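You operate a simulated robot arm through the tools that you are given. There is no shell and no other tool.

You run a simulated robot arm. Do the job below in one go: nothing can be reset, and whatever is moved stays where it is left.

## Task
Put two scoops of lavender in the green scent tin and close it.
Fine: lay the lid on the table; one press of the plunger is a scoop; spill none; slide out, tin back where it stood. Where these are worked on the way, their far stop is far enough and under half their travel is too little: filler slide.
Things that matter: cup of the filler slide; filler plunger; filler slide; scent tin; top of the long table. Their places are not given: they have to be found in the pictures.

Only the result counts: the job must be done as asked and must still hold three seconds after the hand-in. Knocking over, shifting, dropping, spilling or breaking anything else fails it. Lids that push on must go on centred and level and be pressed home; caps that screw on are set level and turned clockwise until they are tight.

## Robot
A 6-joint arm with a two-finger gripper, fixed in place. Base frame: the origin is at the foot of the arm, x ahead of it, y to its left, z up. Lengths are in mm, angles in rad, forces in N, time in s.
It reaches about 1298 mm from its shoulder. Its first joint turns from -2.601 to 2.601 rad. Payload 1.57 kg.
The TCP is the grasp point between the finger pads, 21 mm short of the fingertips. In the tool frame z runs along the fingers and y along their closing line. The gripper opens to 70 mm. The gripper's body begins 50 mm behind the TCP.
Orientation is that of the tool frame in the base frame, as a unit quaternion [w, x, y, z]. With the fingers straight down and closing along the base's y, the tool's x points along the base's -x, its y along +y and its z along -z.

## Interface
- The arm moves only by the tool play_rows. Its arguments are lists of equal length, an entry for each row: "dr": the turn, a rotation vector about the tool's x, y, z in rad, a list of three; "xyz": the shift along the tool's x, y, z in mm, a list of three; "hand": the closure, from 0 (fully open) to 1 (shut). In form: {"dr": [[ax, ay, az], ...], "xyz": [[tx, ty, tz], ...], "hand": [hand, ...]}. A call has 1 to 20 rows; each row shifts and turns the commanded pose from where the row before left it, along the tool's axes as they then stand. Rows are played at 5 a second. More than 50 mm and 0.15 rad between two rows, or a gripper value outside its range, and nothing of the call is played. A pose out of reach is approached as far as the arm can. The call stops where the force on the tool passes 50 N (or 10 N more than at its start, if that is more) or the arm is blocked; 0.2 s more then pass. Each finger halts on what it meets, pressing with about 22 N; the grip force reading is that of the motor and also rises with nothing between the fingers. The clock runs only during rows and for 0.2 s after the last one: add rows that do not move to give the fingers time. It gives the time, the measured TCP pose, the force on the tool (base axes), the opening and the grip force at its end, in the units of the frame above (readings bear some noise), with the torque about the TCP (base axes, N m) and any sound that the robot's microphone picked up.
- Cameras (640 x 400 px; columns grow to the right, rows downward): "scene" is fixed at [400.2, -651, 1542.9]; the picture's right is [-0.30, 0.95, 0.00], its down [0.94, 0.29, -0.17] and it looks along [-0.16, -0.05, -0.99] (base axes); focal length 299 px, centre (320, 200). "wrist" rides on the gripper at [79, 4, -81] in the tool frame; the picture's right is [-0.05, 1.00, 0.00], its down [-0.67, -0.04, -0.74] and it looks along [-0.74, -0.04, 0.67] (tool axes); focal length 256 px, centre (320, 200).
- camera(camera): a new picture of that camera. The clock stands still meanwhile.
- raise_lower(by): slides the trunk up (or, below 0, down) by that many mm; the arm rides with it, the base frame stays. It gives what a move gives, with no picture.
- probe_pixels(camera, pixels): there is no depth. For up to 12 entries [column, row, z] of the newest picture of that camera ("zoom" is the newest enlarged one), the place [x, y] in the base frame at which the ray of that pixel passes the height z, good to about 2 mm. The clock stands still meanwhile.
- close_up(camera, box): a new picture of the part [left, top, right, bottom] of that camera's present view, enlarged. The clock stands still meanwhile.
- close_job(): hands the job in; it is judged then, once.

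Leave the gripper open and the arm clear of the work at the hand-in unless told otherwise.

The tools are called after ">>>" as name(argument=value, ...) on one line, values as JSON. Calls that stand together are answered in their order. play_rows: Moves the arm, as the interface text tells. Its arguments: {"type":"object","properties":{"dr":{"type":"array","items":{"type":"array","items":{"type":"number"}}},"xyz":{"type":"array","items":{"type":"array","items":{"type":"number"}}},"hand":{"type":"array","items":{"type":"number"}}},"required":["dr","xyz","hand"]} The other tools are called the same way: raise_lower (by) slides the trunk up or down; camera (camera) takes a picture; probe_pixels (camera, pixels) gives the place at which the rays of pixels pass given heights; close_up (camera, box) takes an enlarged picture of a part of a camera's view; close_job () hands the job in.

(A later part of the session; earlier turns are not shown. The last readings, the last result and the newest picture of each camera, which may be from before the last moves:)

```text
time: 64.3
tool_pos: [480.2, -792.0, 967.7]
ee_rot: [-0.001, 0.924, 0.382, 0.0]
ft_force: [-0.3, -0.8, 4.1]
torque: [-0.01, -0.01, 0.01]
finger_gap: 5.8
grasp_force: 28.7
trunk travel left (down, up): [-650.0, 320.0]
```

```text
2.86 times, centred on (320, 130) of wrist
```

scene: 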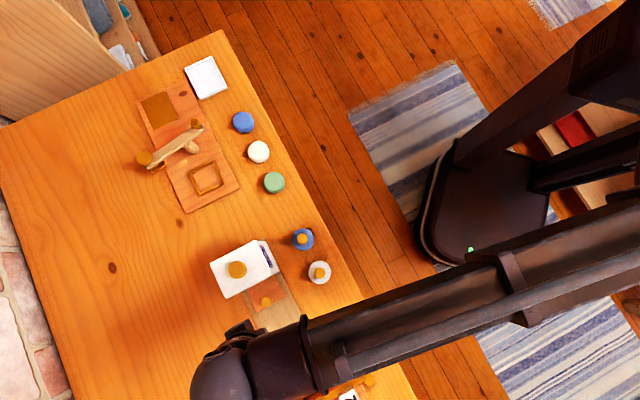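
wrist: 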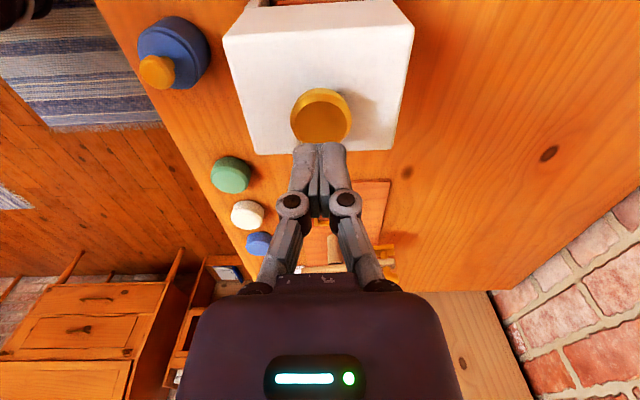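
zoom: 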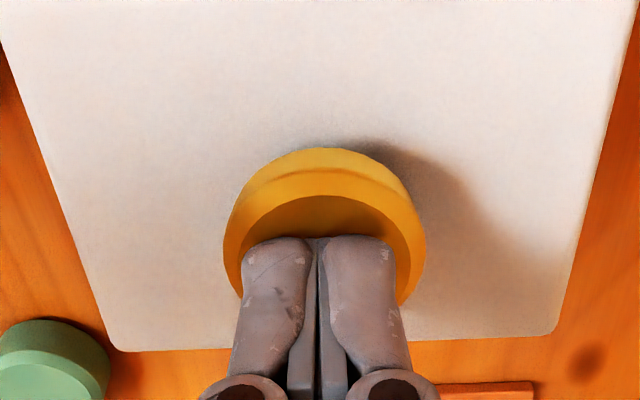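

The plunger now moves with the tips, at 4 N of spring force. I'll continue the press to its bottom.

>>> raise_lower(by=-5)

>>> raise_lower(by=-4)

>>> close_up(camera="wrist", box=[240, 60, 400, 200])

```text
time: 64.9
tool_pos: [480.0, -791.4, 963.6]
ee_rot: [0.001, 0.924, 0.382, 0.0]
ft_force: [0.6, -1.3, 5.6]
torque: [-0.04, -0.06, 0.01]
finger_gap: 5.9
grasp_force: 28.6
trunk travel left (down, up): [-645.0, 325.0]
heard: click
```

```text
time: 65.4
tool_pos: [480.2, -791.5, 960.9]
ee_rot: [0.003, 0.924, 0.383, 0.001]
ft_force: [4.8, -8.4, 27.3]
torque: [-0.15, -0.13, 0.01]
finger_gap: 6.0
grasp_force: 28.5
trunk travel left (down, up): [-641.0, 329.0]
```

```text
2.86 times, centred on (320, 130) of wrist
```

zoom: 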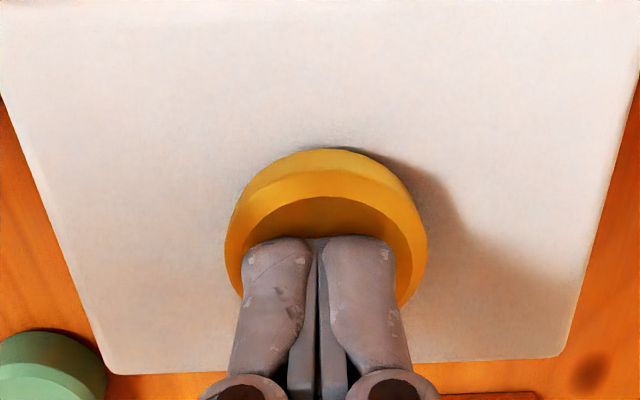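

I heard a click and the force rose to 27 N at the bottom, which is the first scoop. I'll lift fully clear so the plunger springs back.

>>> raise_lower(by=24)

>>> close_up(camera="wrist", box=[240, 60, 400, 200])

>>> camera(camera="scene")

```text
time: 66.1
tool_pos: [480.9, -791.3, 983.4]
ee_rot: [-0.001, 0.924, 0.383, 0.001]
ft_force: [-0.2, -0.3, -0.4]
torque: [0.02, 0.01, 0.03]
finger_gap: 0.0
grasp_force: 28.6
trunk travel left (down, up): [-665.0, 305.0]
```

```text
2.86 times, centred on (320, 130) of wrist
```

zoom: 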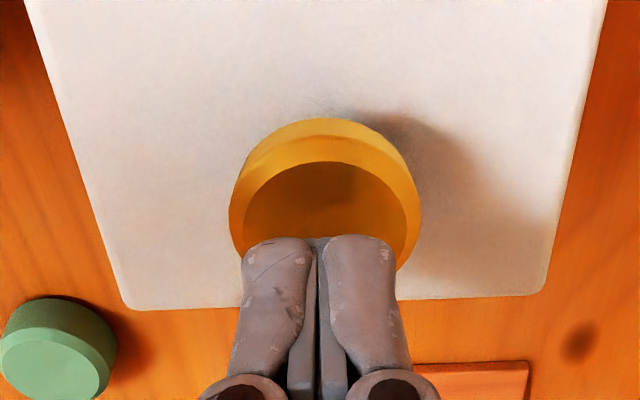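

```text
taken
```

scene: 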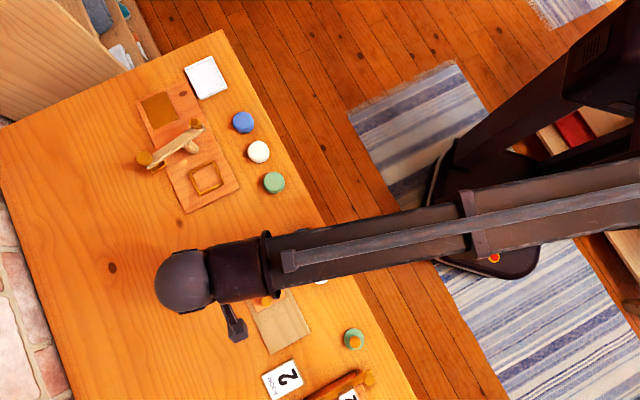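

The plunger is back up to its earlier height. Next is the second press, in the same way.

>>> raise_lower(by=-15)

>>> raise_lower(by=-5)

>>> raise_lower(by=-4)

```text
time: 66.7
tool_pos: [479.2, -790.3, 969.8]
ee_rot: [0.0, 0.924, 0.383, 0.0]
ft_force: [1.1, -0.2, 3.1]
torque: [0.0, -0.02, 0.0]
finger_gap: 5.9
grasp_force: 28.5
trunk travel left (down, up): [-650.0, 320.0]
```

```text
time: 67.3
tool_pos: [481.4, -792.0, 964.1]
ee_rot: [0.001, 0.924, 0.383, 0.001]
ft_force: [2.1, -1.2, 6.0]
torque: [-0.08, -0.01, -0.01]
finger_gap: 6.2
grasp_force: 28.7
trunk travel left (down, up): [-645.0, 325.0]
heard: click
```

```text
time: 67.8
tool_pos: [480.4, -790.8, 961.1]
ee_rot: [0.002, 0.924, 0.384, 0.0]
ft_force: [6.5, -9.3, 28.1]
torque: [-0.16, -0.09, 0.0]
finger_gap: 5.9
grasp_force: 29.1
trunk travel left (down, up): [-641.0, 329.0]
```

Second click heard, again with the bottom reached at 28 N, so two scoops are in. I'll lift well clear and return over the slide knob side.

>>> raise_lower(by=45)

>>> play_rows(dr=[[0, 0, 0], [0, 0, 0], [0, 0, 0], [0, 0, 0], [0, 0, 0]], xyz=[[31, 0, 0], [31, 0, 0], [31, 0, 0], [31, 0, 0], [0, 0, 0]], hand=[1, 1, 1, 0.5, 0])

>>> camera(camera="wrist")

>>> close_up(camera="wrist", box=[240, 40, 400, 200])

```text
time: 68.7
tool_pos: [480.1, -791.3, 1004.1]
ee_rot: [-0.001, 0.924, 0.383, 0.0]
ft_force: [0.1, -0.1, 0.4]
torque: [0.01, -0.04, 0.01]
finger_gap: 0.0
grasp_force: 28.9
trunk travel left (down, up): [-686.0, 284.0]
```

```text
time: 69.9
tool_pos: [569.4, -702.6, 1004.3]
ee_rot: [0.0, 0.924, 0.383, 0.0]
ft_force: [-0.3, 0.7, -0.2]
torque: [0.01, 0.0, -0.01]
finger_gap: 69.0
grasp_force: 0.0
out of reach, approached as far as the arm can: row 4
trunk travel left (down, up): [-686.0, 284.0]
```

```text
taken
```

wrist: 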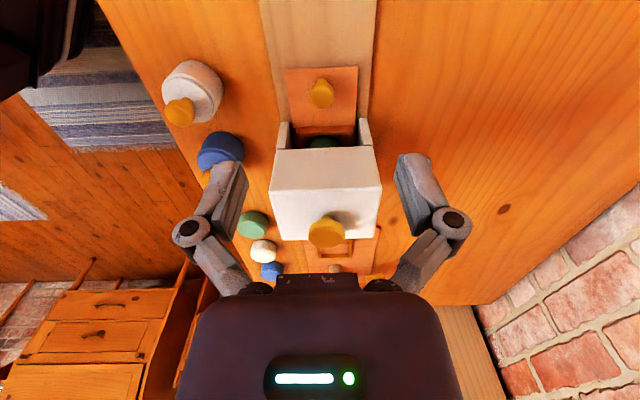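

```text
2.50 times, centred on (320, 120) of wrist
```

zoom: 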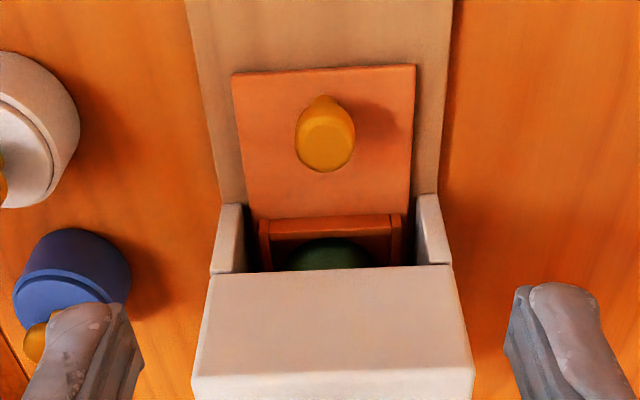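

The slide knob is at (322,94) in the wrist view. I'll move to grip it slightly off-centre at v≈-132.5, so the gripper body stays clear of the box, then lower.

>>> play_rows(dr=[[0, 0, 0], [0, 0, 0], [0, 0, 0]], xyz=[[-19, 0, 0], [-19, 0, 0], [0, 0, 0]], hand=[0, 0, 0])

>>> camera(camera="wrist")

```text
time: 70.7
tool_pos: [543.5, -731.7, 1005.0]
ee_rot: [0.0, 0.924, 0.383, 0.0]
ft_force: [0.2, -1.3, -0.3]
torque: [-0.01, -0.03, 0.0]
finger_gap: 69.7
grasp_force: 0.1
trunk travel left (down, up): [-686.0, 284.0]
```

```text
taken
```

wrist: 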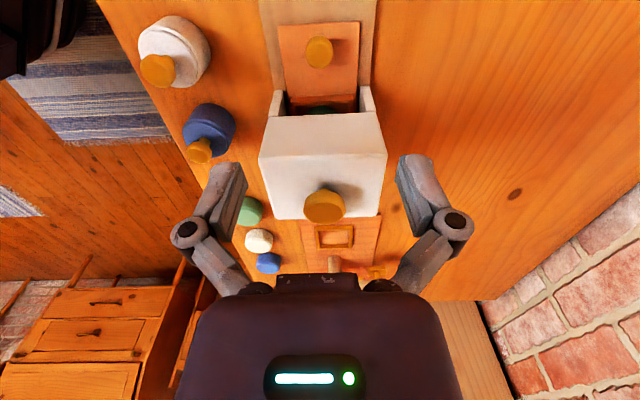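

Now at v≈-133, with the knob at column 319. I'll lower to z≈900 and check the clearance to the box.

>>> raise_lower(by=-105)

>>> camera(camera="wrist")

```text
time: 72.0
tool_pos: [541.3, -731.7, 899.5]
ee_rot: [0.0, 0.924, 0.383, 0.0]
ft_force: [-0.1, -0.3, -0.8]
torque: [-0.02, 0.0, -0.04]
finger_gap: 70.0
grasp_force: 0.1
trunk travel left (down, up): [-581.0, 389.0]
```

```text
taken
```

wrist: 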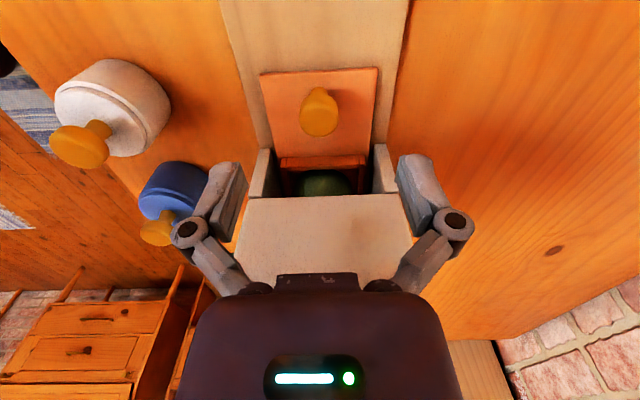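

I'm at v≈-134. I'll shift +2 in v and -0.7 in u for margin, then lower to the knob.

>>> play_rows(dr=[[0, 0, 0], [0, 0, 0]], xyz=[[2, -0.7, 0], [0, 0, 0]], hand=[0, 0])

>>> raise_lower(by=-35)

>>> raise_lower(by=-18)

>>> camera(camera="wrist")

```text
time: 72.6
tool_pos: [543.9, -728.1, 899.9]
ee_rot: [0.0, 0.924, 0.383, 0.0]
ft_force: [-0.2, -0.1, -0.5]
torque: [-0.03, -0.03, 0.02]
finger_gap: 69.7
grasp_force: 0.0
trunk travel left (down, up): [-581.0, 389.0]
```

```text
time: 73.4
tool_pos: [543.1, -728.4, 864.6]
ee_rot: [-0.001, 0.924, 0.382, 0.0]
ft_force: [0.2, -0.3, -0.3]
torque: [-0.04, -0.01, -0.01]
finger_gap: 69.8
grasp_force: 0.1
trunk travel left (down, up): [-546.0, 424.0]
```

```text
time: 74.1
tool_pos: [543.5, -729.7, 845.5]
ee_rot: [0.0, 0.924, 0.383, 0.0]
ft_force: [1.0, 0.9, 0.1]
torque: [0.01, 0.01, -0.03]
finger_gap: 69.7
grasp_force: 0.1
trunk travel left (down, up): [-528.0, 442.0]
```

```text
taken
```

wrist: 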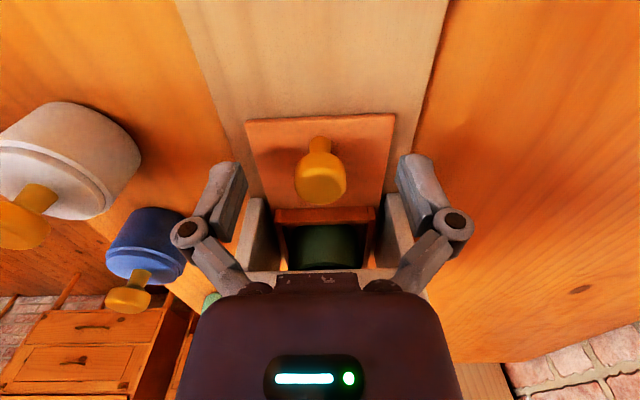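

The knob is between the fingers, a few mm toward the box from the TCP, and there is no contact. I'll close on it.

>>> play_rows(dr=[[0, 0, 0], [0, 0, 0], [0, 0, 0], [0, 0, 0], [0, 0, 0]], xyz=[[0, 0, 0], [0, 0, 0], [0, 0, 0], [0, 0, 0], [0, 0, 0]], hand=[0.3, 0.5, 0.7, 1, 1])

>>> close_up(camera="wrist", box=[220, 80, 420, 280])

```text
time: 75.3
tool_pos: [543.9, -730.0, 846.9]
ee_rot: [0.0, 0.924, 0.382, 0.0]
ft_force: [-0.8, -0.1, 0.1]
torque: [0.03, -0.03, -0.02]
finger_gap: 23.2
grasp_force: 31.7
trunk travel left (down, up): [-528.0, 442.0]
```

```text
2.00 times, centred on (320, 180) of wrist
```

zoom: 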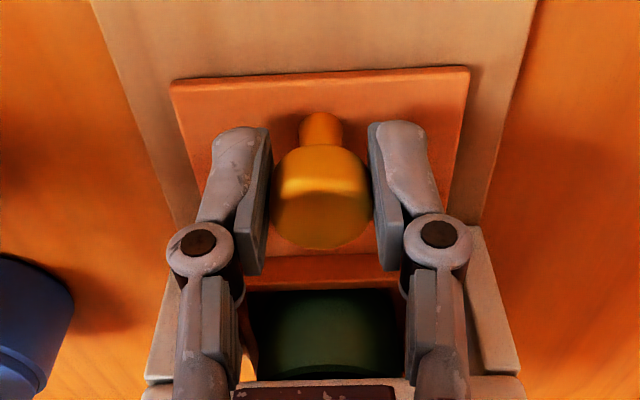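

The grip is firm at 23.2 mm. I'll pull the slide out gently along +v.

>>> play_rows(dr=[[0, 0, 0], [0, 0, 0], [0, 0, 0], [0, 0, 0], [0, 0, 0], [0, 0, 0], [0, 0, 0], [0, 0, 0], [0, 0, 0], [0, 0, 0]], xyz=[[2, 0, 0], [4, 0, 0], [5, 0, 0], [5, 0, 0], [5, 0, 0], [5, 0, 0], [5, 0, 0], [5, 0, 0], [4, 0, 0], [0, 0, 0]], hand=[1, 1, 1, 1, 1, 1, 1, 1, 1, 1])

>>> close_up(camera="wrist", box=[220, 80, 420, 280])

```text
time: 77.5
tool_pos: [573.0, -701.2, 845.4]
ee_rot: [0.0, 0.924, 0.382, 0.0]
ft_force: [5.4, -4.6, 5.8]
torque: [-0.27, 0.13, 0.01]
finger_gap: 23.1
grasp_force: 32.3
trunk travel left (down, up): [-528.0, 442.0]
```

```text
2.00 times, centred on (320, 180) of wrist
```

zoom: 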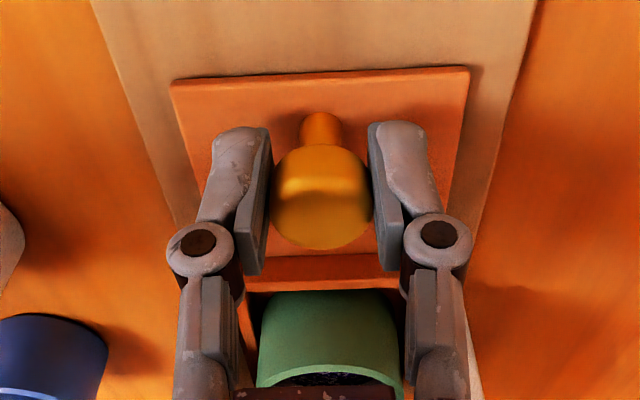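

The slide is coming out with the tin, and lavender shows as dark inside it. I'll continue, correcting u by +0.5.

>>> play_rows(dr=[[0, 0, 0], [0, 0, 0], [0, 0, 0], [0, 0, 0], [0, 0, 0], [0, 0, 0], [0, 0, 0], [0, 0, 0], [0, 0, 0], [0, 0, 0], [0, 0, 0]], xyz=[[2, 0.5, 0], [4, 0, 0], [5, 0, 0], [5, 0, 0], [5, 0, 0], [5, 0, 0], [5, 0, 0], [5, 0, 0], [5, 0, 0], [4, 0, 0], [0, 0, 0]], hand=[1, 1, 1, 1, 1, 1, 1, 1, 1, 1, 1])

>>> camera(camera="wrist")

```text
time: 79.9
tool_pos: [604.6, -668.7, 847.0]
ee_rot: [0.001, 0.924, 0.383, 0.0]
ft_force: [-10.5, 10.4, -10.9]
torque: [-0.09, 0.21, -0.07]
finger_gap: 22.9
grasp_force: 32.0
trunk travel left (down, up): [-528.0, 442.0]
```

```text
taken
```

wrist: 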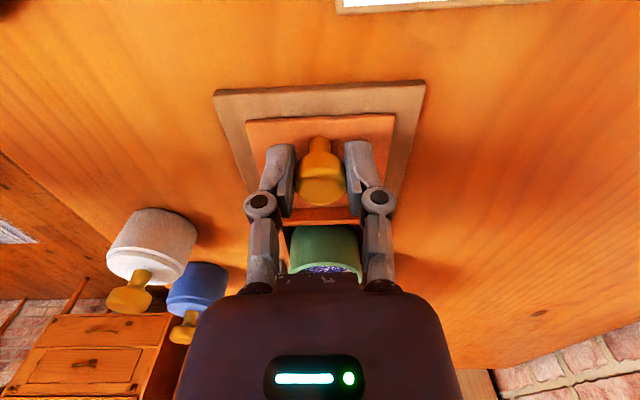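

The lavender is visible in the tin. A side force of about 15 N has built up, so I'll ease u back by 0.8 while pulling the last ~10 mm.

>>> play_rows(dr=[[0, 0, 0], [0, 0, 0], [0, 0, 0], [0, 0, 0]], xyz=[[0, -0.8, 0], [2, 0, 0], [2, 0, 0], [0, 0, 0]], hand=[1, 1, 1, 1])

>>> play_rows(dr=[[0, 0, 0], [0, 0, 0], [0, 0, 0], [0, 0, 0]], xyz=[[2, 0, 0], [2, 0, 0], [1.5, 0, 0], [0, 0, 0]], hand=[1, 1, 1, 1])

```text
time: 80.9
tool_pos: [606.5, -666.7, 846.9]
ee_rot: [0.0, 0.924, 0.382, 0.0]
ft_force: [-4.3, 4.6, -5.4]
torque: [0.11, -0.04, -0.03]
finger_gap: 23.1
grasp_force: 32.3
trunk travel left (down, up): [-528.0, 442.0]
```

```text
time: 81.9
tool_pos: [610.9, -662.2, 846.0]
ee_rot: [0.0, 0.924, 0.382, 0.0]
ft_force: [-2.8, 1.9, -2.2]
torque: [-0.03, 0.04, 0.02]
finger_gap: 23.3
grasp_force: 32.4
trunk travel left (down, up): [-528.0, 442.0]
```

Nearly there at v≈-36. I'll take small steps until the outer stop.

>>> play_rows(dr=[[0, 0, 0], [0, 0, 0], [0, 0, 0], [0, 0, 0]], xyz=[[1.5, 0, 0], [1.5, 0, 0], [1, 0, 0], [0, 0, 0]], hand=[1, 1, 1, 1])

>>> close_up(camera="wrist", box=[200, 60, 440, 280])

```text
time: 82.9
tool_pos: [610.9, -661.7, 847.3]
ee_rot: [0.0, 0.924, 0.382, -0.001]
ft_force: [-27.5, -6.9, -10.0]
torque: [-0.04, 0.22, 0.0]
finger_gap: 23.3
grasp_force: 32.0
trunk travel left (down, up): [-528.0, 442.0]
```

```text
1.82 times, centred on (320, 170) of wrist
```

zoom: 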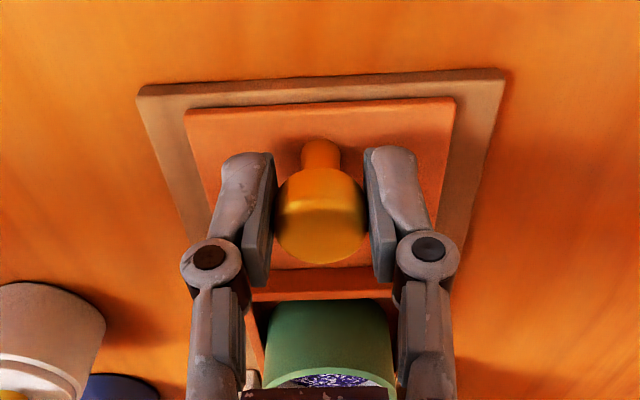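

The force is about 24 N along -v, so the outer stop has been reached. I'll unload 2 mm and release the knob.

>>> play_rows(dr=[[0, 0, 0], [0, 0, 0], [0, 0, 0], [0, 0, 0], [0, 0, 0]], xyz=[[-2, 0, 0], [0, 0, 0], [0, 0, 0], [0, 0, 0], [0, 0, 0]], hand=[1, 1, 0.4, 0.2, 0])

>>> raise_lower(by=86)

>>> camera(camera="wrist")

>>> camera(camera="scene")

```text
time: 84.1
tool_pos: [612.6, -660.4, 847.7]
ee_rot: [0.0, 0.924, 0.383, 0.0]
ft_force: [0.8, 0.7, -0.2]
torque: [0.0, 0.0, -0.02]
finger_gap: 69.8
grasp_force: 0.1
trunk travel left (down, up): [-528.0, 442.0]
```

```text
time: 85.3
tool_pos: [612.2, -661.5, 932.7]
ee_rot: [0.0, 0.924, 0.382, 0.0]
ft_force: [0.1, 0.4, 0.0]
torque: [0.01, 0.0, -0.01]
finger_gap: 69.9
grasp_force: 0.1
trunk travel left (down, up): [-614.0, 356.0]
```

```text
taken
```

wrist: 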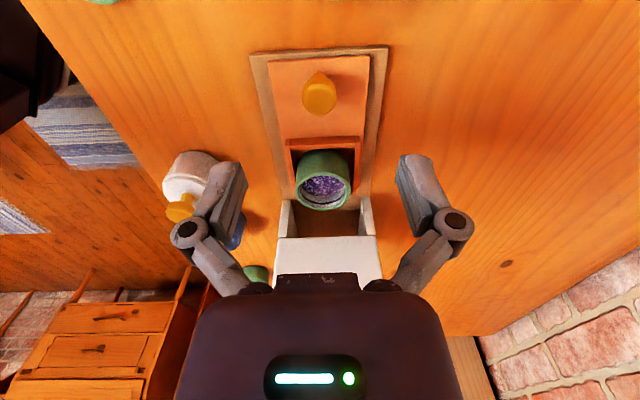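

```text
taken
```

scene: 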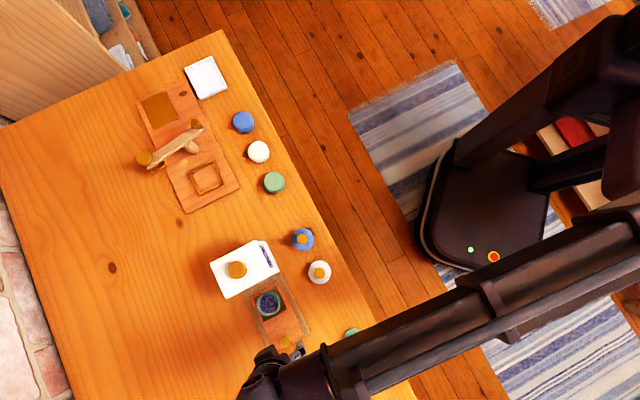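

The slide is out and the tin holds lavender. I'll check for spills with close-ups.

>>> close_up(camera="scene", box=[205, 235, 325, 355])

>>> close_up(camera="wrist", box=[240, 40, 400, 240])

```text
3.33 times, centred on (265, 295) of scene
```

zoom: 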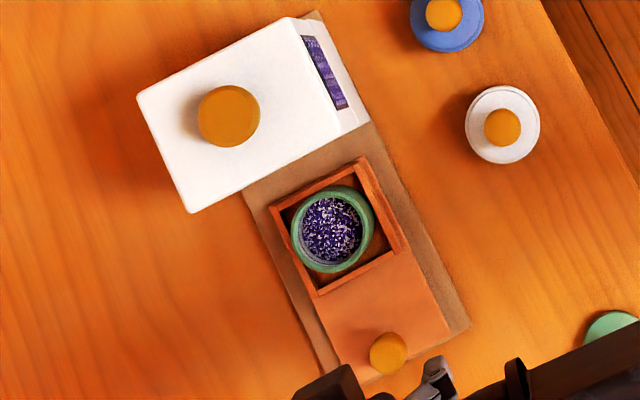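

```text
2.00 times, centred on (320, 140) of wrist
```

zoom: 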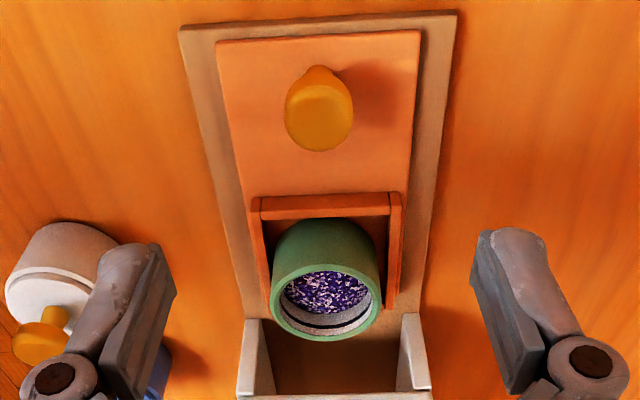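

No spill is visible and the slide looks as it did at the start. I'll move over the tin to pick it up (about -92 mm along v).

>>> play_rows(dr=[[0, 0, 0], [0, 0, 0], [0, 0, 0], [0, 0, 0]], xyz=[[-31, 0, 0], [-31, 0, 0], [-30, 0, 0], [0, 0, 0]], hand=[0, 0, 0, 0])

>>> camera(camera="wrist")

>>> close_up(camera="wrist", box=[230, 0, 410, 150])

```text
time: 86.3
tool_pos: [543.6, -725.2, 933.1]
ee_rot: [0.0, 0.924, 0.383, 0.0]
ft_force: [-0.1, -0.8, -0.4]
torque: [-0.01, -0.02, -0.01]
finger_gap: 69.9
grasp_force: 0.1
trunk travel left (down, up): [-614.0, 356.0]
```

```text
taken
```

wrist: 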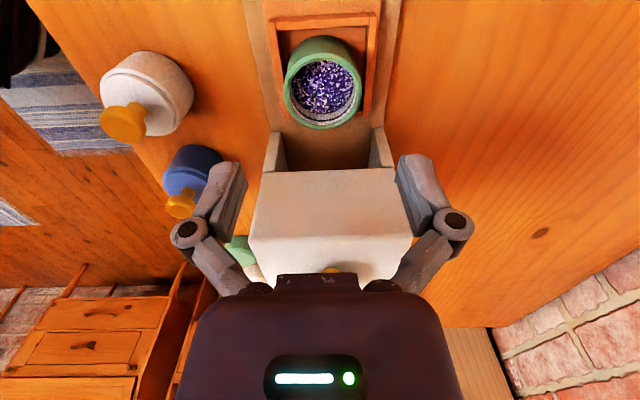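

```text
2.67 times, centred on (320, 75) of wrist
```

zoom: 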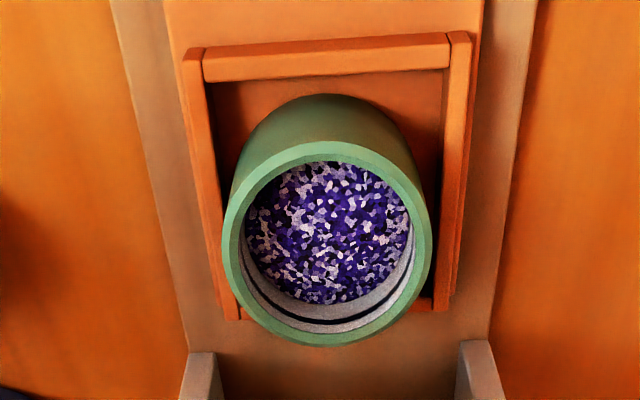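

Compared with the release view, the tin is about 2 mm toward +u and 1 mm toward +v of the tool axis. I'll correct, then lower in two stages.

>>> play_rows(dr=[[0, 0, 0], [0, 0, 0]], xyz=[[1.2, 1.9, 0], [0, 0, 0]], hand=[0, 0])

>>> raise_lower(by=-50)

>>> camera(camera="wrist")

>>> close_up(camera="wrist", box=[230, 30, 410, 190])

```text
time: 86.9
tool_pos: [547.2, -725.4, 932.0]
ee_rot: [0.0, 0.924, 0.383, 0.0]
ft_force: [-0.3, -0.2, 0.5]
torque: [0.0, -0.05, -0.02]
finger_gap: 69.9
grasp_force: 0.1
trunk travel left (down, up): [-614.0, 356.0]
```

```text
time: 87.8
tool_pos: [546.8, -724.3, 882.8]
ee_rot: [0.0, 0.924, 0.383, 0.0]
ft_force: [0.4, -0.7, 0.5]
torque: [0.04, 0.02, -0.02]
finger_gap: 69.9
grasp_force: 0.1
trunk travel left (down, up): [-564.0, 406.0]
```

```text
taken
```

wrist: 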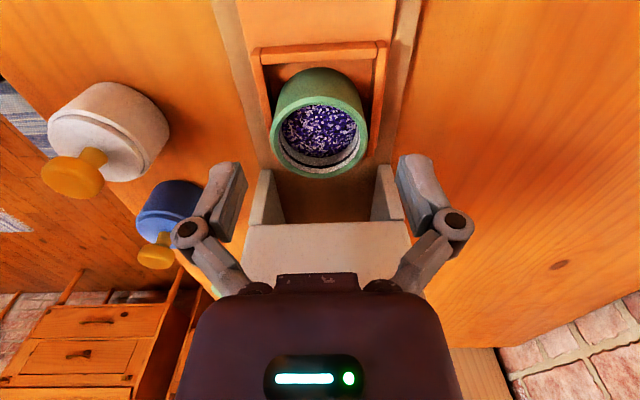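

```text
2.50 times, centred on (320, 110) of wrist
```

zoom: 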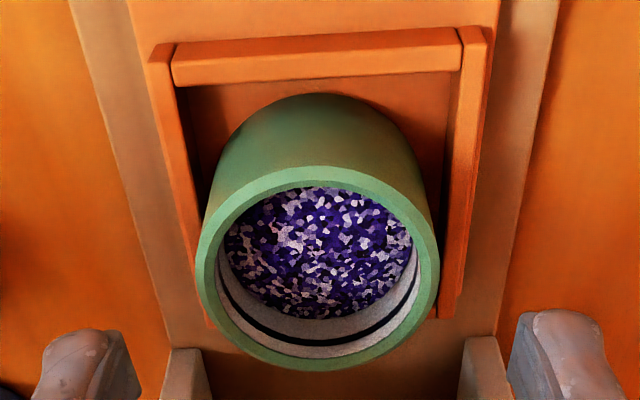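

The tin is centred (column ≈319.4). I'll lower 30 mm to the grip height and close.

>>> raise_lower(by=-30)

>>> play_rows(dr=[[0, 0, 0], [0, 0, 0], [0, 0, 0], [0, 0, 0], [0, 0, 0]], xyz=[[0, 0, 0], [0, 0, 0], [0, 0, 0], [0, 0, 0], [0, 0, 0]], hand=[0.1, 0.2, 0.3, 0.6, 1])

>>> camera(camera="wrist")

```text
time: 88.6
tool_pos: [547.7, -724.3, 852.6]
ee_rot: [-0.001, 0.924, 0.382, 0.0]
ft_force: [-0.5, 0.3, -0.3]
torque: [0.0, -0.02, 0.0]
finger_gap: 70.1
grasp_force: 0.0
trunk travel left (down, up): [-534.0, 436.0]
```

```text
time: 89.8
tool_pos: [547.7, -723.8, 852.5]
ee_rot: [0.0, 0.924, 0.382, 0.0]
ft_force: [0.7, -0.7, 2.8]
torque: [0.01, -0.01, -0.01]
finger_gap: 51.5
grasp_force: 21.8
trunk travel left (down, up): [-534.0, 436.0]
```

```text
taken
```

wrist: 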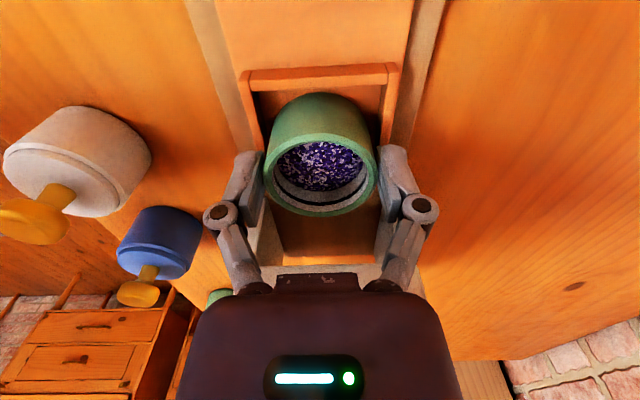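

I've got the tin at 51.5 mm and 22 N. I'll lift it slowly out of the cup.

>>> raise_lower(by=5)

>>> raise_lower(by=25)

>>> raise_lower(by=20)

>>> camera(camera="wrist")

```text
time: 90.3
tool_pos: [546.0, -724.1, 856.9]
ee_rot: [0.0, 0.924, 0.383, 0.0]
ft_force: [-0.4, 0.8, -0.8]
torque: [0.0, 0.0, -0.02]
finger_gap: 51.4
grasp_force: 21.9
trunk travel left (down, up): [-539.0, 431.0]
```

```text
time: 91.0
tool_pos: [546.1, -725.2, 882.6]
ee_rot: [0.0, 0.924, 0.383, 0.0]
ft_force: [0.7, 0.6, -1.7]
torque: [-0.01, 0.04, 0.0]
finger_gap: 51.4
grasp_force: 22.4
trunk travel left (down, up): [-564.0, 406.0]
```

```text
time: 91.7
tool_pos: [546.3, -724.6, 903.0]
ee_rot: [0.0, 0.924, 0.383, 0.0]
ft_force: [-0.1, 0.4, -0.1]
torque: [-0.03, -0.01, -0.01]
finger_gap: 51.6
grasp_force: 21.8
trunk travel left (down, up): [-584.0, 386.0]
```

```text
taken
```

wrist: 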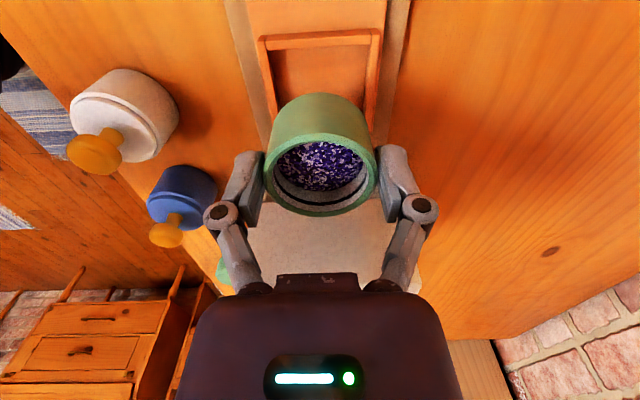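

The tin is lifted with its contents. I'll carry it back smoothly to its home at TCP (507.3,-575.2): first +78 in v, then -133 in u.

>>> play_rows(dr=[[0, 0, 0], [0, 0, 0], [0, 0, 0], [0, 0, 0], [0, 0, 0], [0, 0, 0], [0, 0, 0], [0, 0, 0], [0, 0, 0], [0, 0, 0], [0, 0, 0], [0, 0, 0], [0, 0, 0], [0, 0, 0], [0, 0, 0], [0, 0, 0], [0, 0, 0], [0, 0, 0], [0, 0, 0]], xyz=[[6, 0, 0], [12, 0, 0], [16, 0, 0], [16, 0, 0], [14, 0, 0], [9, 0, 0], [5, 0, 0], [0, 0, 0], [0, -6, 0], [0, -12, 0], [0, -18, 0], [0, -20, 0], [0, -20, 0], [0, -20, 0], [0, -17, 0], [0, -12, 0], [0, -6, 0], [0, -2.2, 0], [0, 0, 0]], hand=[1, 1, 1, 1, 1, 1, 1, 1, 1, 1, 1, 1, 1, 1, 1, 1, 1, 1, 1])

>>> camera(camera="wrist")

>>> camera(camera="scene")

```text
time: 95.7
tool_pos: [507.9, -575.7, 902.0]
ee_rot: [0.001, 0.924, 0.383, 0.0]
ft_force: [-0.1, -0.4, -0.9]
torque: [0.01, 0.01, 0.03]
finger_gap: 51.6
grasp_force: 22.5
trunk travel left (down, up): [-584.0, 386.0]
```

```text
taken
```

wrist: 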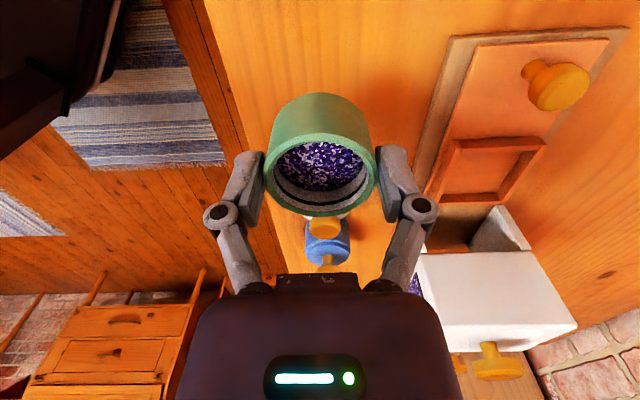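

```text
taken
```

scene: 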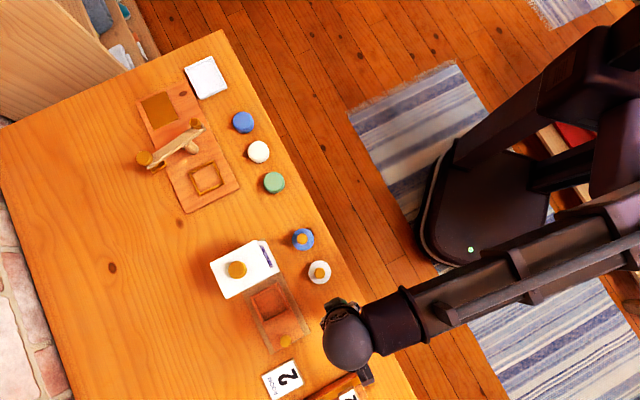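

I'm at (507.9,-575.7), matching the original home. I'll lower in stages until the base touches the table (expected near TCP 838).

>>> raise_lower(by=-40)

>>> raise_lower(by=-18)

>>> close_up(camera="wrist", box=[220, 60, 420, 220])

```text
time: 96.5
tool_pos: [509.2, -573.3, 861.7]
ee_rot: [0.0, 0.924, 0.383, -0.001]
ft_force: [1.0, 0.0, -1.2]
torque: [-0.06, 0.01, -0.01]
finger_gap: 51.6
grasp_force: 22.1
trunk travel left (down, up): [-544.0, 426.0]
```

```text
time: 97.2
tool_pos: [509.5, -573.3, 843.7]
ee_rot: [0.0, 0.924, 0.382, 0.0]
ft_force: [-0.6, -0.2, -1.2]
torque: [-0.01, -0.01, 0.02]
finger_gap: 51.4
grasp_force: 21.6
trunk travel left (down, up): [-526.0, 444.0]
```

```text
2.50 times, centred on (320, 140) of wrist
```

zoom: 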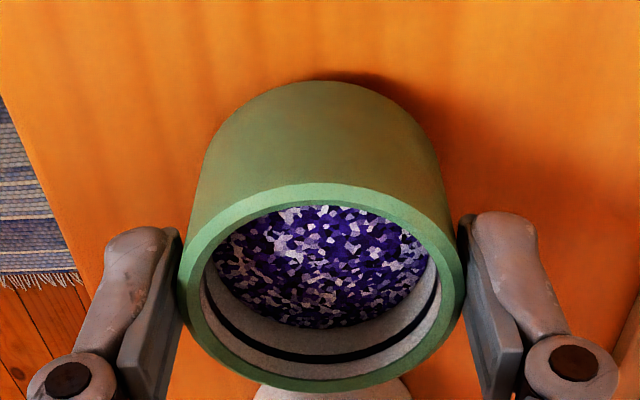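

The measured position drifted to (509.4,-573.3), about 2.7 mm toward +v of home. I'll correct that before touching down.

>>> play_rows(dr=[[0, 0, 0], [0, 0, 0], [0, 0, 0]], xyz=[[-2.6, 0, 0], [0, 0, 0], [0, 0, 0]], hand=[1, 1, 1])

>>> play_rows(dr=[[0, 0, 0]], xyz=[[0, 0, 0]], hand=[1])

>>> camera(camera="wrist")

```text
time: 98.0
tool_pos: [505.6, -577.2, 843.9]
ee_rot: [-0.001, 0.924, 0.383, 0.0]
ft_force: [-0.6, -1.5, -1.2]
torque: [0.02, 0.03, 0.02]
finger_gap: 51.4
grasp_force: 22.0
trunk travel left (down, up): [-526.0, 444.0]
```

```text
time: 98.4
tool_pos: [505.8, -577.3, 843.8]
ee_rot: [0.0, 0.924, 0.383, 0.0]
ft_force: [-0.1, 0.0, -0.9]
torque: [0.0, -0.01, 0.0]
finger_gap: 51.7
grasp_force: 22.2
trunk travel left (down, up): [-526.0, 444.0]
```

```text
taken
```

wrist: 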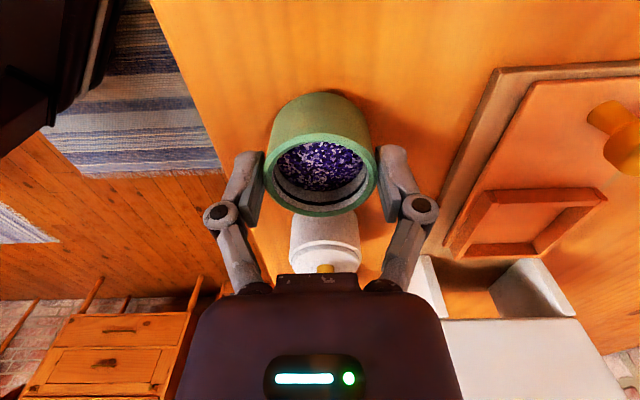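

It now reads (505.7,-577.3), an overshoot of about 2.6 mm. I'll move back +2.5 in v and read again.

>>> play_rows(dr=[[0, 0, 0], [0, 0, 0], [0, 0, 0]], xyz=[[2.5, 0, 0], [0, 0, 0], [0, 0, 0]], hand=[1, 1, 1])

>>> play_rows(dr=[[0, 0, 0]], xyz=[[0, 0, 0]], hand=[1])

```text
time: 99.2
tool_pos: [508.0, -574.4, 843.0]
ee_rot: [0.0, 0.924, 0.382, 0.0]
ft_force: [0.1, -0.5, -0.2]
torque: [0.0, 0.01, 0.01]
finger_gap: 51.2
grasp_force: 21.5
trunk travel left (down, up): [-526.0, 444.0]
```

```text
time: 99.6
tool_pos: [508.4, -573.3, 844.2]
ee_rot: [0.0, 0.924, 0.383, 0.0]
ft_force: [-0.5, 0.4, -1.0]
torque: [-0.01, 0.02, 0.05]
finger_gap: 51.5
grasp_force: 21.9
trunk travel left (down, up): [-526.0, 444.0]
```

Now about 1.5 mm to +v. I'll make a final -1.3 trim and touch down.

>>> play_rows(dr=[[0, 0, 0], [0, 0, 0], [0, 0, 0]], xyz=[[-1.3, 0, 0], [0, 0, 0], [0, 0, 0]], hand=[1, 1, 1])

>>> raise_lower(by=-3)

>>> raise_lower(by=-2)

```text
time: 100.4
tool_pos: [507.2, -574.4, 845.2]
ee_rot: [0.001, 0.924, 0.382, 0.001]
ft_force: [-0.4, -0.5, -0.7]
torque: [0.03, -0.01, -0.01]
finger_gap: 51.4
grasp_force: 22.3
trunk travel left (down, up): [-526.0, 444.0]
```

```text
time: 100.9
tool_pos: [505.5, -575.3, 840.1]
ee_rot: [0.001, 0.924, 0.382, 0.001]
ft_force: [1.1, 0.2, -0.1]
torque: [0.0, 0.0, 0.0]
finger_gap: 51.4
grasp_force: 21.9
trunk travel left (down, up): [-523.0, 447.0]
```

```text
time: 101.4
tool_pos: [505.8, -574.9, 839.4]
ee_rot: [0.001, 0.924, 0.384, 0.0]
ft_force: [0.9, 0.4, -0.8]
torque: [0.01, 0.01, -0.01]
finger_gap: 51.5
grasp_force: 21.9
trunk travel left (down, up): [-521.0, 449.0]
```

No contact yet at about 839. I'll continue in 1 mm steps.

>>> raise_lower(by=-1)

>>> raise_lower(by=-1)

```text
time: 101.9
tool_pos: [506.0, -576.4, 838.6]
ee_rot: [0.0, 0.924, 0.383, 0.0]
ft_force: [1.2, 0.7, 2.7]
torque: [-0.02, -0.03, 0.02]
finger_gap: 51.4
grasp_force: 21.5
trunk travel left (down, up): [-520.0, 450.0]
```

```text
time: 102.4
tool_pos: [506.7, -574.6, 838.1]
ee_rot: [0.002, 0.924, 0.382, 0.0]
ft_force: [2.4, -3.7, 13.3]
torque: [-0.07, -0.1, 0.01]
finger_gap: 51.5
grasp_force: 22.1
trunk travel left (down, up): [-519.0, 451.0]
```

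Contact at 13 N, so the tin is on the table at home. I'll ease 0.8 mm and release.

>>> raise_lower(by=0.8)

>>> play_rows(dr=[[0, 0, 0], [0, 0, 0], [0, 0, 0], [0, 0, 0]], xyz=[[0, 0, 0], [0, 0, 0], [0, 0, 0], [0, 0, 0]], hand=[0.2, 0.1, 0, 0])

>>> raise_lower(by=76)

>>> camera(camera="wrist")

>>> close_up(camera="wrist", box=[256, 20, 384, 150])

```text
time: 102.9
tool_pos: [505.9, -574.6, 838.3]
ee_rot: [0.0, 0.924, 0.382, 0.0]
ft_force: [-0.2, -0.5, 2.2]
torque: [-0.07, -0.05, 0.0]
finger_gap: 51.4
grasp_force: 22.2
trunk travel left (down, up): [-520.0, 450.0]
```

```text
time: 103.9
tool_pos: [505.9, -577.4, 839.1]
ee_rot: [-0.001, 0.924, 0.382, 0.0]
ft_force: [0.4, -0.6, -0.3]
torque: [0.03, 0.01, -0.01]
finger_gap: 70.0
grasp_force: 0.1
trunk travel left (down, up): [-520.0, 450.0]
```

```text
time: 105.1
tool_pos: [506.3, -574.4, 915.0]
ee_rot: [0.0, 0.924, 0.383, 0.0]
ft_force: [-0.1, 0.1, 0.2]
torque: [-0.03, -0.01, -0.03]
finger_gap: 69.9
grasp_force: 0.1
trunk travel left (down, up): [-596.0, 374.0]
```

```text
taken
```

wrist: 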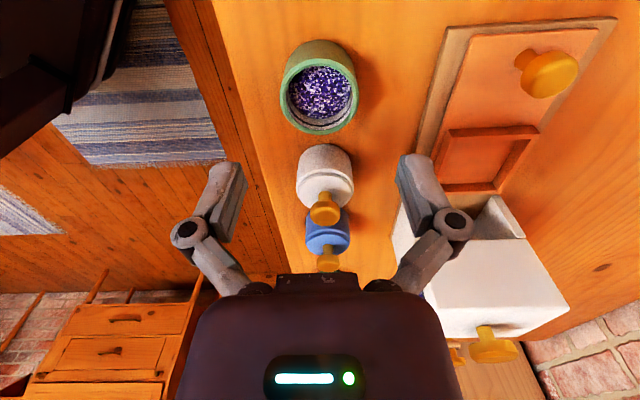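

```text
3.08 times, centred on (320, 85) of wrist
```

zoom: 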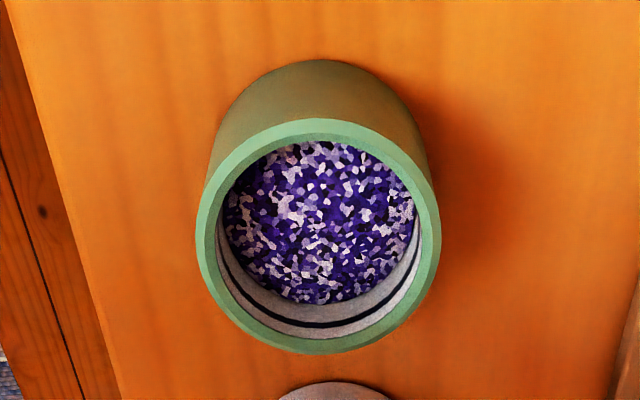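

The tin sits exactly as in my earlier home view: same rim pixels 195–441, 118–353. Next I'll go back over the lid (+85 along v).

>>> play_rows(dr=[[0, 0, 0], [0, 0, 0], [0, 0, 0], [0, 0, 0]], xyz=[[28, 0, 0], [28, 0, 0], [29, 0, 0], [0, 0, 0]], hand=[0, 0, 0, 0])

>>> camera(camera="wrist")

>>> close_up(camera="wrist", box=[256, 0, 384, 130])

```text
time: 106.1
tool_pos: [567.9, -512.5, 914.2]
ee_rot: [0.0, 0.924, 0.383, 0.0]
ft_force: [-0.2, -0.4, 0.0]
torque: [0.02, -0.01, 0.0]
finger_gap: 69.9
grasp_force: 0.0
trunk travel left (down, up): [-596.0, 374.0]
```

```text
taken
```

wrist: 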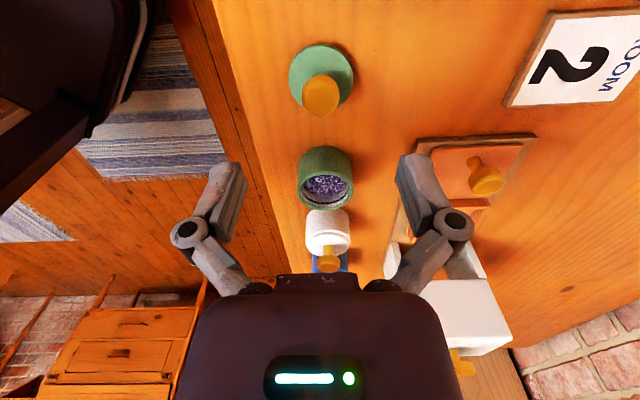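

```text
3.08 times, centred on (320, 65) of wrist
```

zoom: 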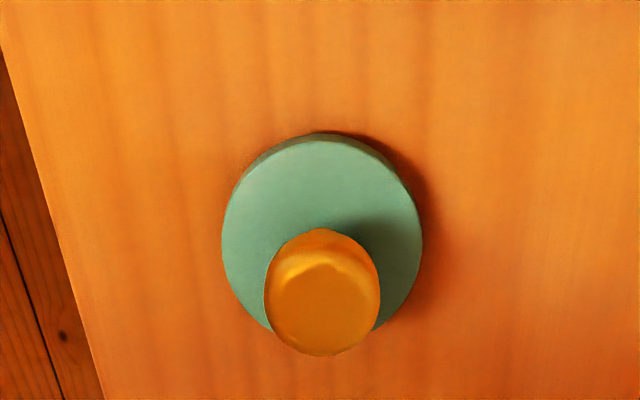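

The lid's knob is at (320.6,99), about 2.5 mm toward -v of the tool axis. I'll correct and lower most of the way.

>>> play_rows(dr=[[0, 0, 0], [0, 0, 0]], xyz=[[-2.5, 0.3, 0], [0, 0, 0]], hand=[0, 0])

>>> raise_lower(by=-69)

>>> close_up(camera="wrist", box=[240, 80, 400, 220])

```text
time: 106.7
tool_pos: [565.8, -517.4, 913.9]
ee_rot: [0.0, 0.924, 0.383, 0.0]
ft_force: [-0.2, -0.1, -0.7]
torque: [0.04, -0.02, 0.04]
finger_gap: 69.8
grasp_force: 0.0
trunk travel left (down, up): [-596.0, 374.0]
```

```text
time: 107.7
tool_pos: [565.8, -517.2, 845.5]
ee_rot: [0.0, 0.924, 0.383, -0.001]
ft_force: [-0.7, -0.5, 0.0]
torque: [0.0, -0.02, 0.0]
finger_gap: 69.9
grasp_force: 0.1
trunk travel left (down, up): [-527.0, 443.0]
```

```text
2.86 times, centred on (320, 150) of wrist
```

zoom: 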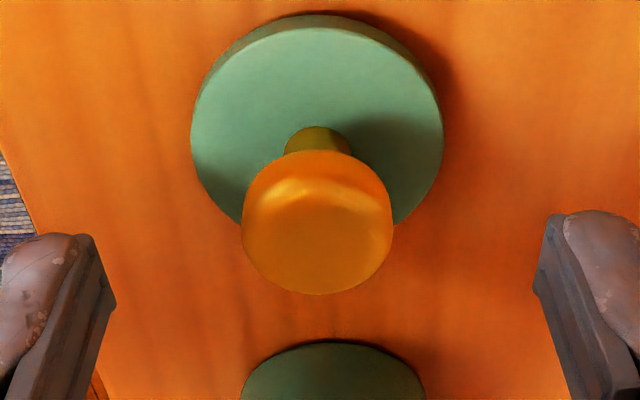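

The knob is centred to within about 0.5 mm. I'll nudge -0.4 in u and lower 11 mm to the same grip height as before.

>>> play_rows(dr=[[0, 0, 0], [0, 0, 0]], xyz=[[0, -0.4, 0], [0, 0, 0]], hand=[0, 0])

>>> raise_lower(by=-11)

>>> close_up(camera="wrist", box=[240, 80, 400, 220])

```text
time: 108.3
tool_pos: [565.4, -517.7, 846.6]
ee_rot: [0.0, 0.924, 0.383, 0.0]
ft_force: [0.3, -0.3, 0.7]
torque: [-0.02, 0.01, 0.01]
finger_gap: 70.2
grasp_force: 0.1
trunk travel left (down, up): [-527.0, 443.0]
```

```text
time: 108.9
tool_pos: [565.3, -516.9, 835.1]
ee_rot: [0.0, 0.924, 0.382, 0.0]
ft_force: [0.3, 0.1, -0.9]
torque: [0.0, 0.0, -0.01]
finger_gap: 70.1
grasp_force: 0.0
trunk travel left (down, up): [-516.0, 454.0]
```

```text
2.86 times, centred on (320, 150) of wrist
```

zoom: 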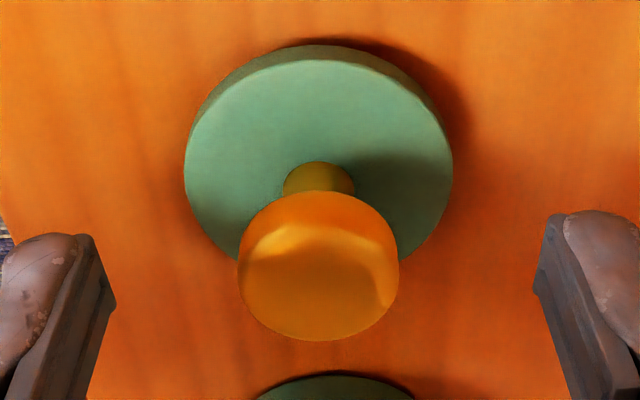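

The knob is about 1.2 mm toward +v compared with my original grip. I'll shift +1.2 and close on it.

>>> play_rows(dr=[[0, 0, 0], [0, 0, 0], [0, 0, 0], [0, 0, 0], [0, 0, 0], [0, 0, 0], [0, 0, 0]], xyz=[[1.2, 0, 0], [0, 0, 0], [0, 0, 0], [0, 0, 0], [0, 0, 0], [0, 0, 0], [0, 0, 0]], hand=[0, 0, 0.3, 0.5, 0.7, 1, 1])

>>> close_up(camera="wrist", box=[240, 80, 400, 220])

```text
time: 110.5
tool_pos: [567.0, -516.4, 834.8]
ee_rot: [-0.001, 0.924, 0.383, 0.0]
ft_force: [0.0, -0.7, 2.3]
torque: [0.0, 0.02, 0.04]
finger_gap: 22.0
grasp_force: 21.7
trunk travel left (down, up): [-516.0, 454.0]
```

```text
2.86 times, centred on (320, 150) of wrist
```

zoom: 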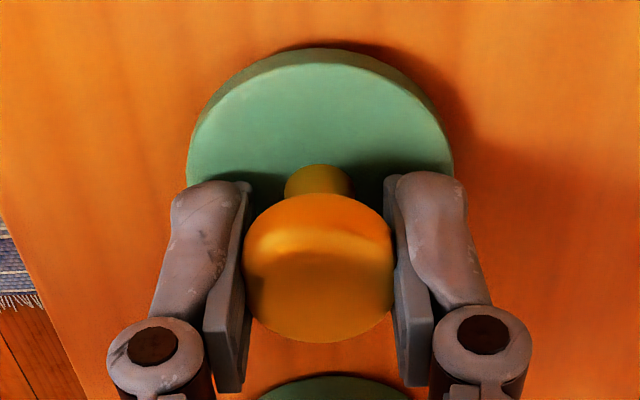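

The lid is gripped. I'll lift it 80 mm and carry it back over the tin.

>>> raise_lower(by=80)

>>> play_rows(dr=[[0, 0, 0], [0, 0, 0], [0, 0, 0], [0, 0, 0], [0, 0, 0]], xyz=[[-20, 0, 0], [-28, 0, 0], [-24, 0, 0], [-10, 0, 0], [0, 0, 0]], hand=[1, 1, 1, 1, 1])

>>> camera(camera="wrist")

>>> close_up(camera="wrist", box=[240, 20, 400, 160])

```text
time: 111.7
tool_pos: [566.4, -516.3, 914.2]
ee_rot: [-0.001, 0.924, 0.382, 0.0]
ft_force: [-0.2, -0.5, -1.1]
torque: [0.02, 0.0, 0.0]
finger_gap: 21.7
grasp_force: 22.1
trunk travel left (down, up): [-596.0, 374.0]
```

```text
time: 112.9
tool_pos: [508.1, -575.6, 914.4]
ee_rot: [0.0, 0.924, 0.383, 0.0]
ft_force: [-0.8, 0.4, -0.8]
torque: [0.02, -0.03, 0.01]
finger_gap: 21.7
grasp_force: 22.1
trunk travel left (down, up): [-596.0, 374.0]
```

```text
taken
```

wrist: 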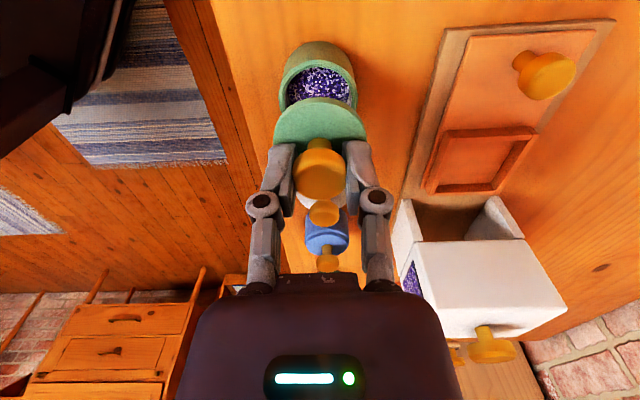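

```text
2.86 times, centred on (320, 90) of wrist
```

zoom: 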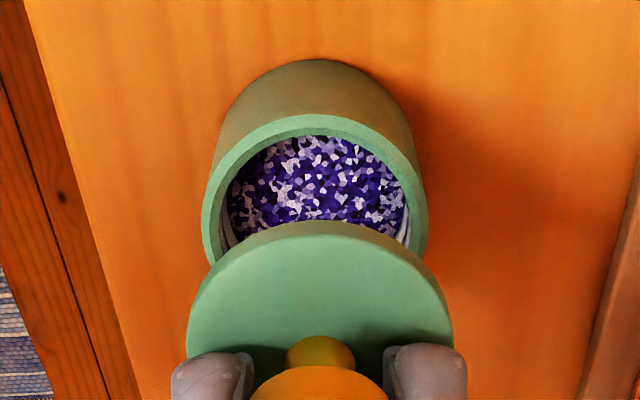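

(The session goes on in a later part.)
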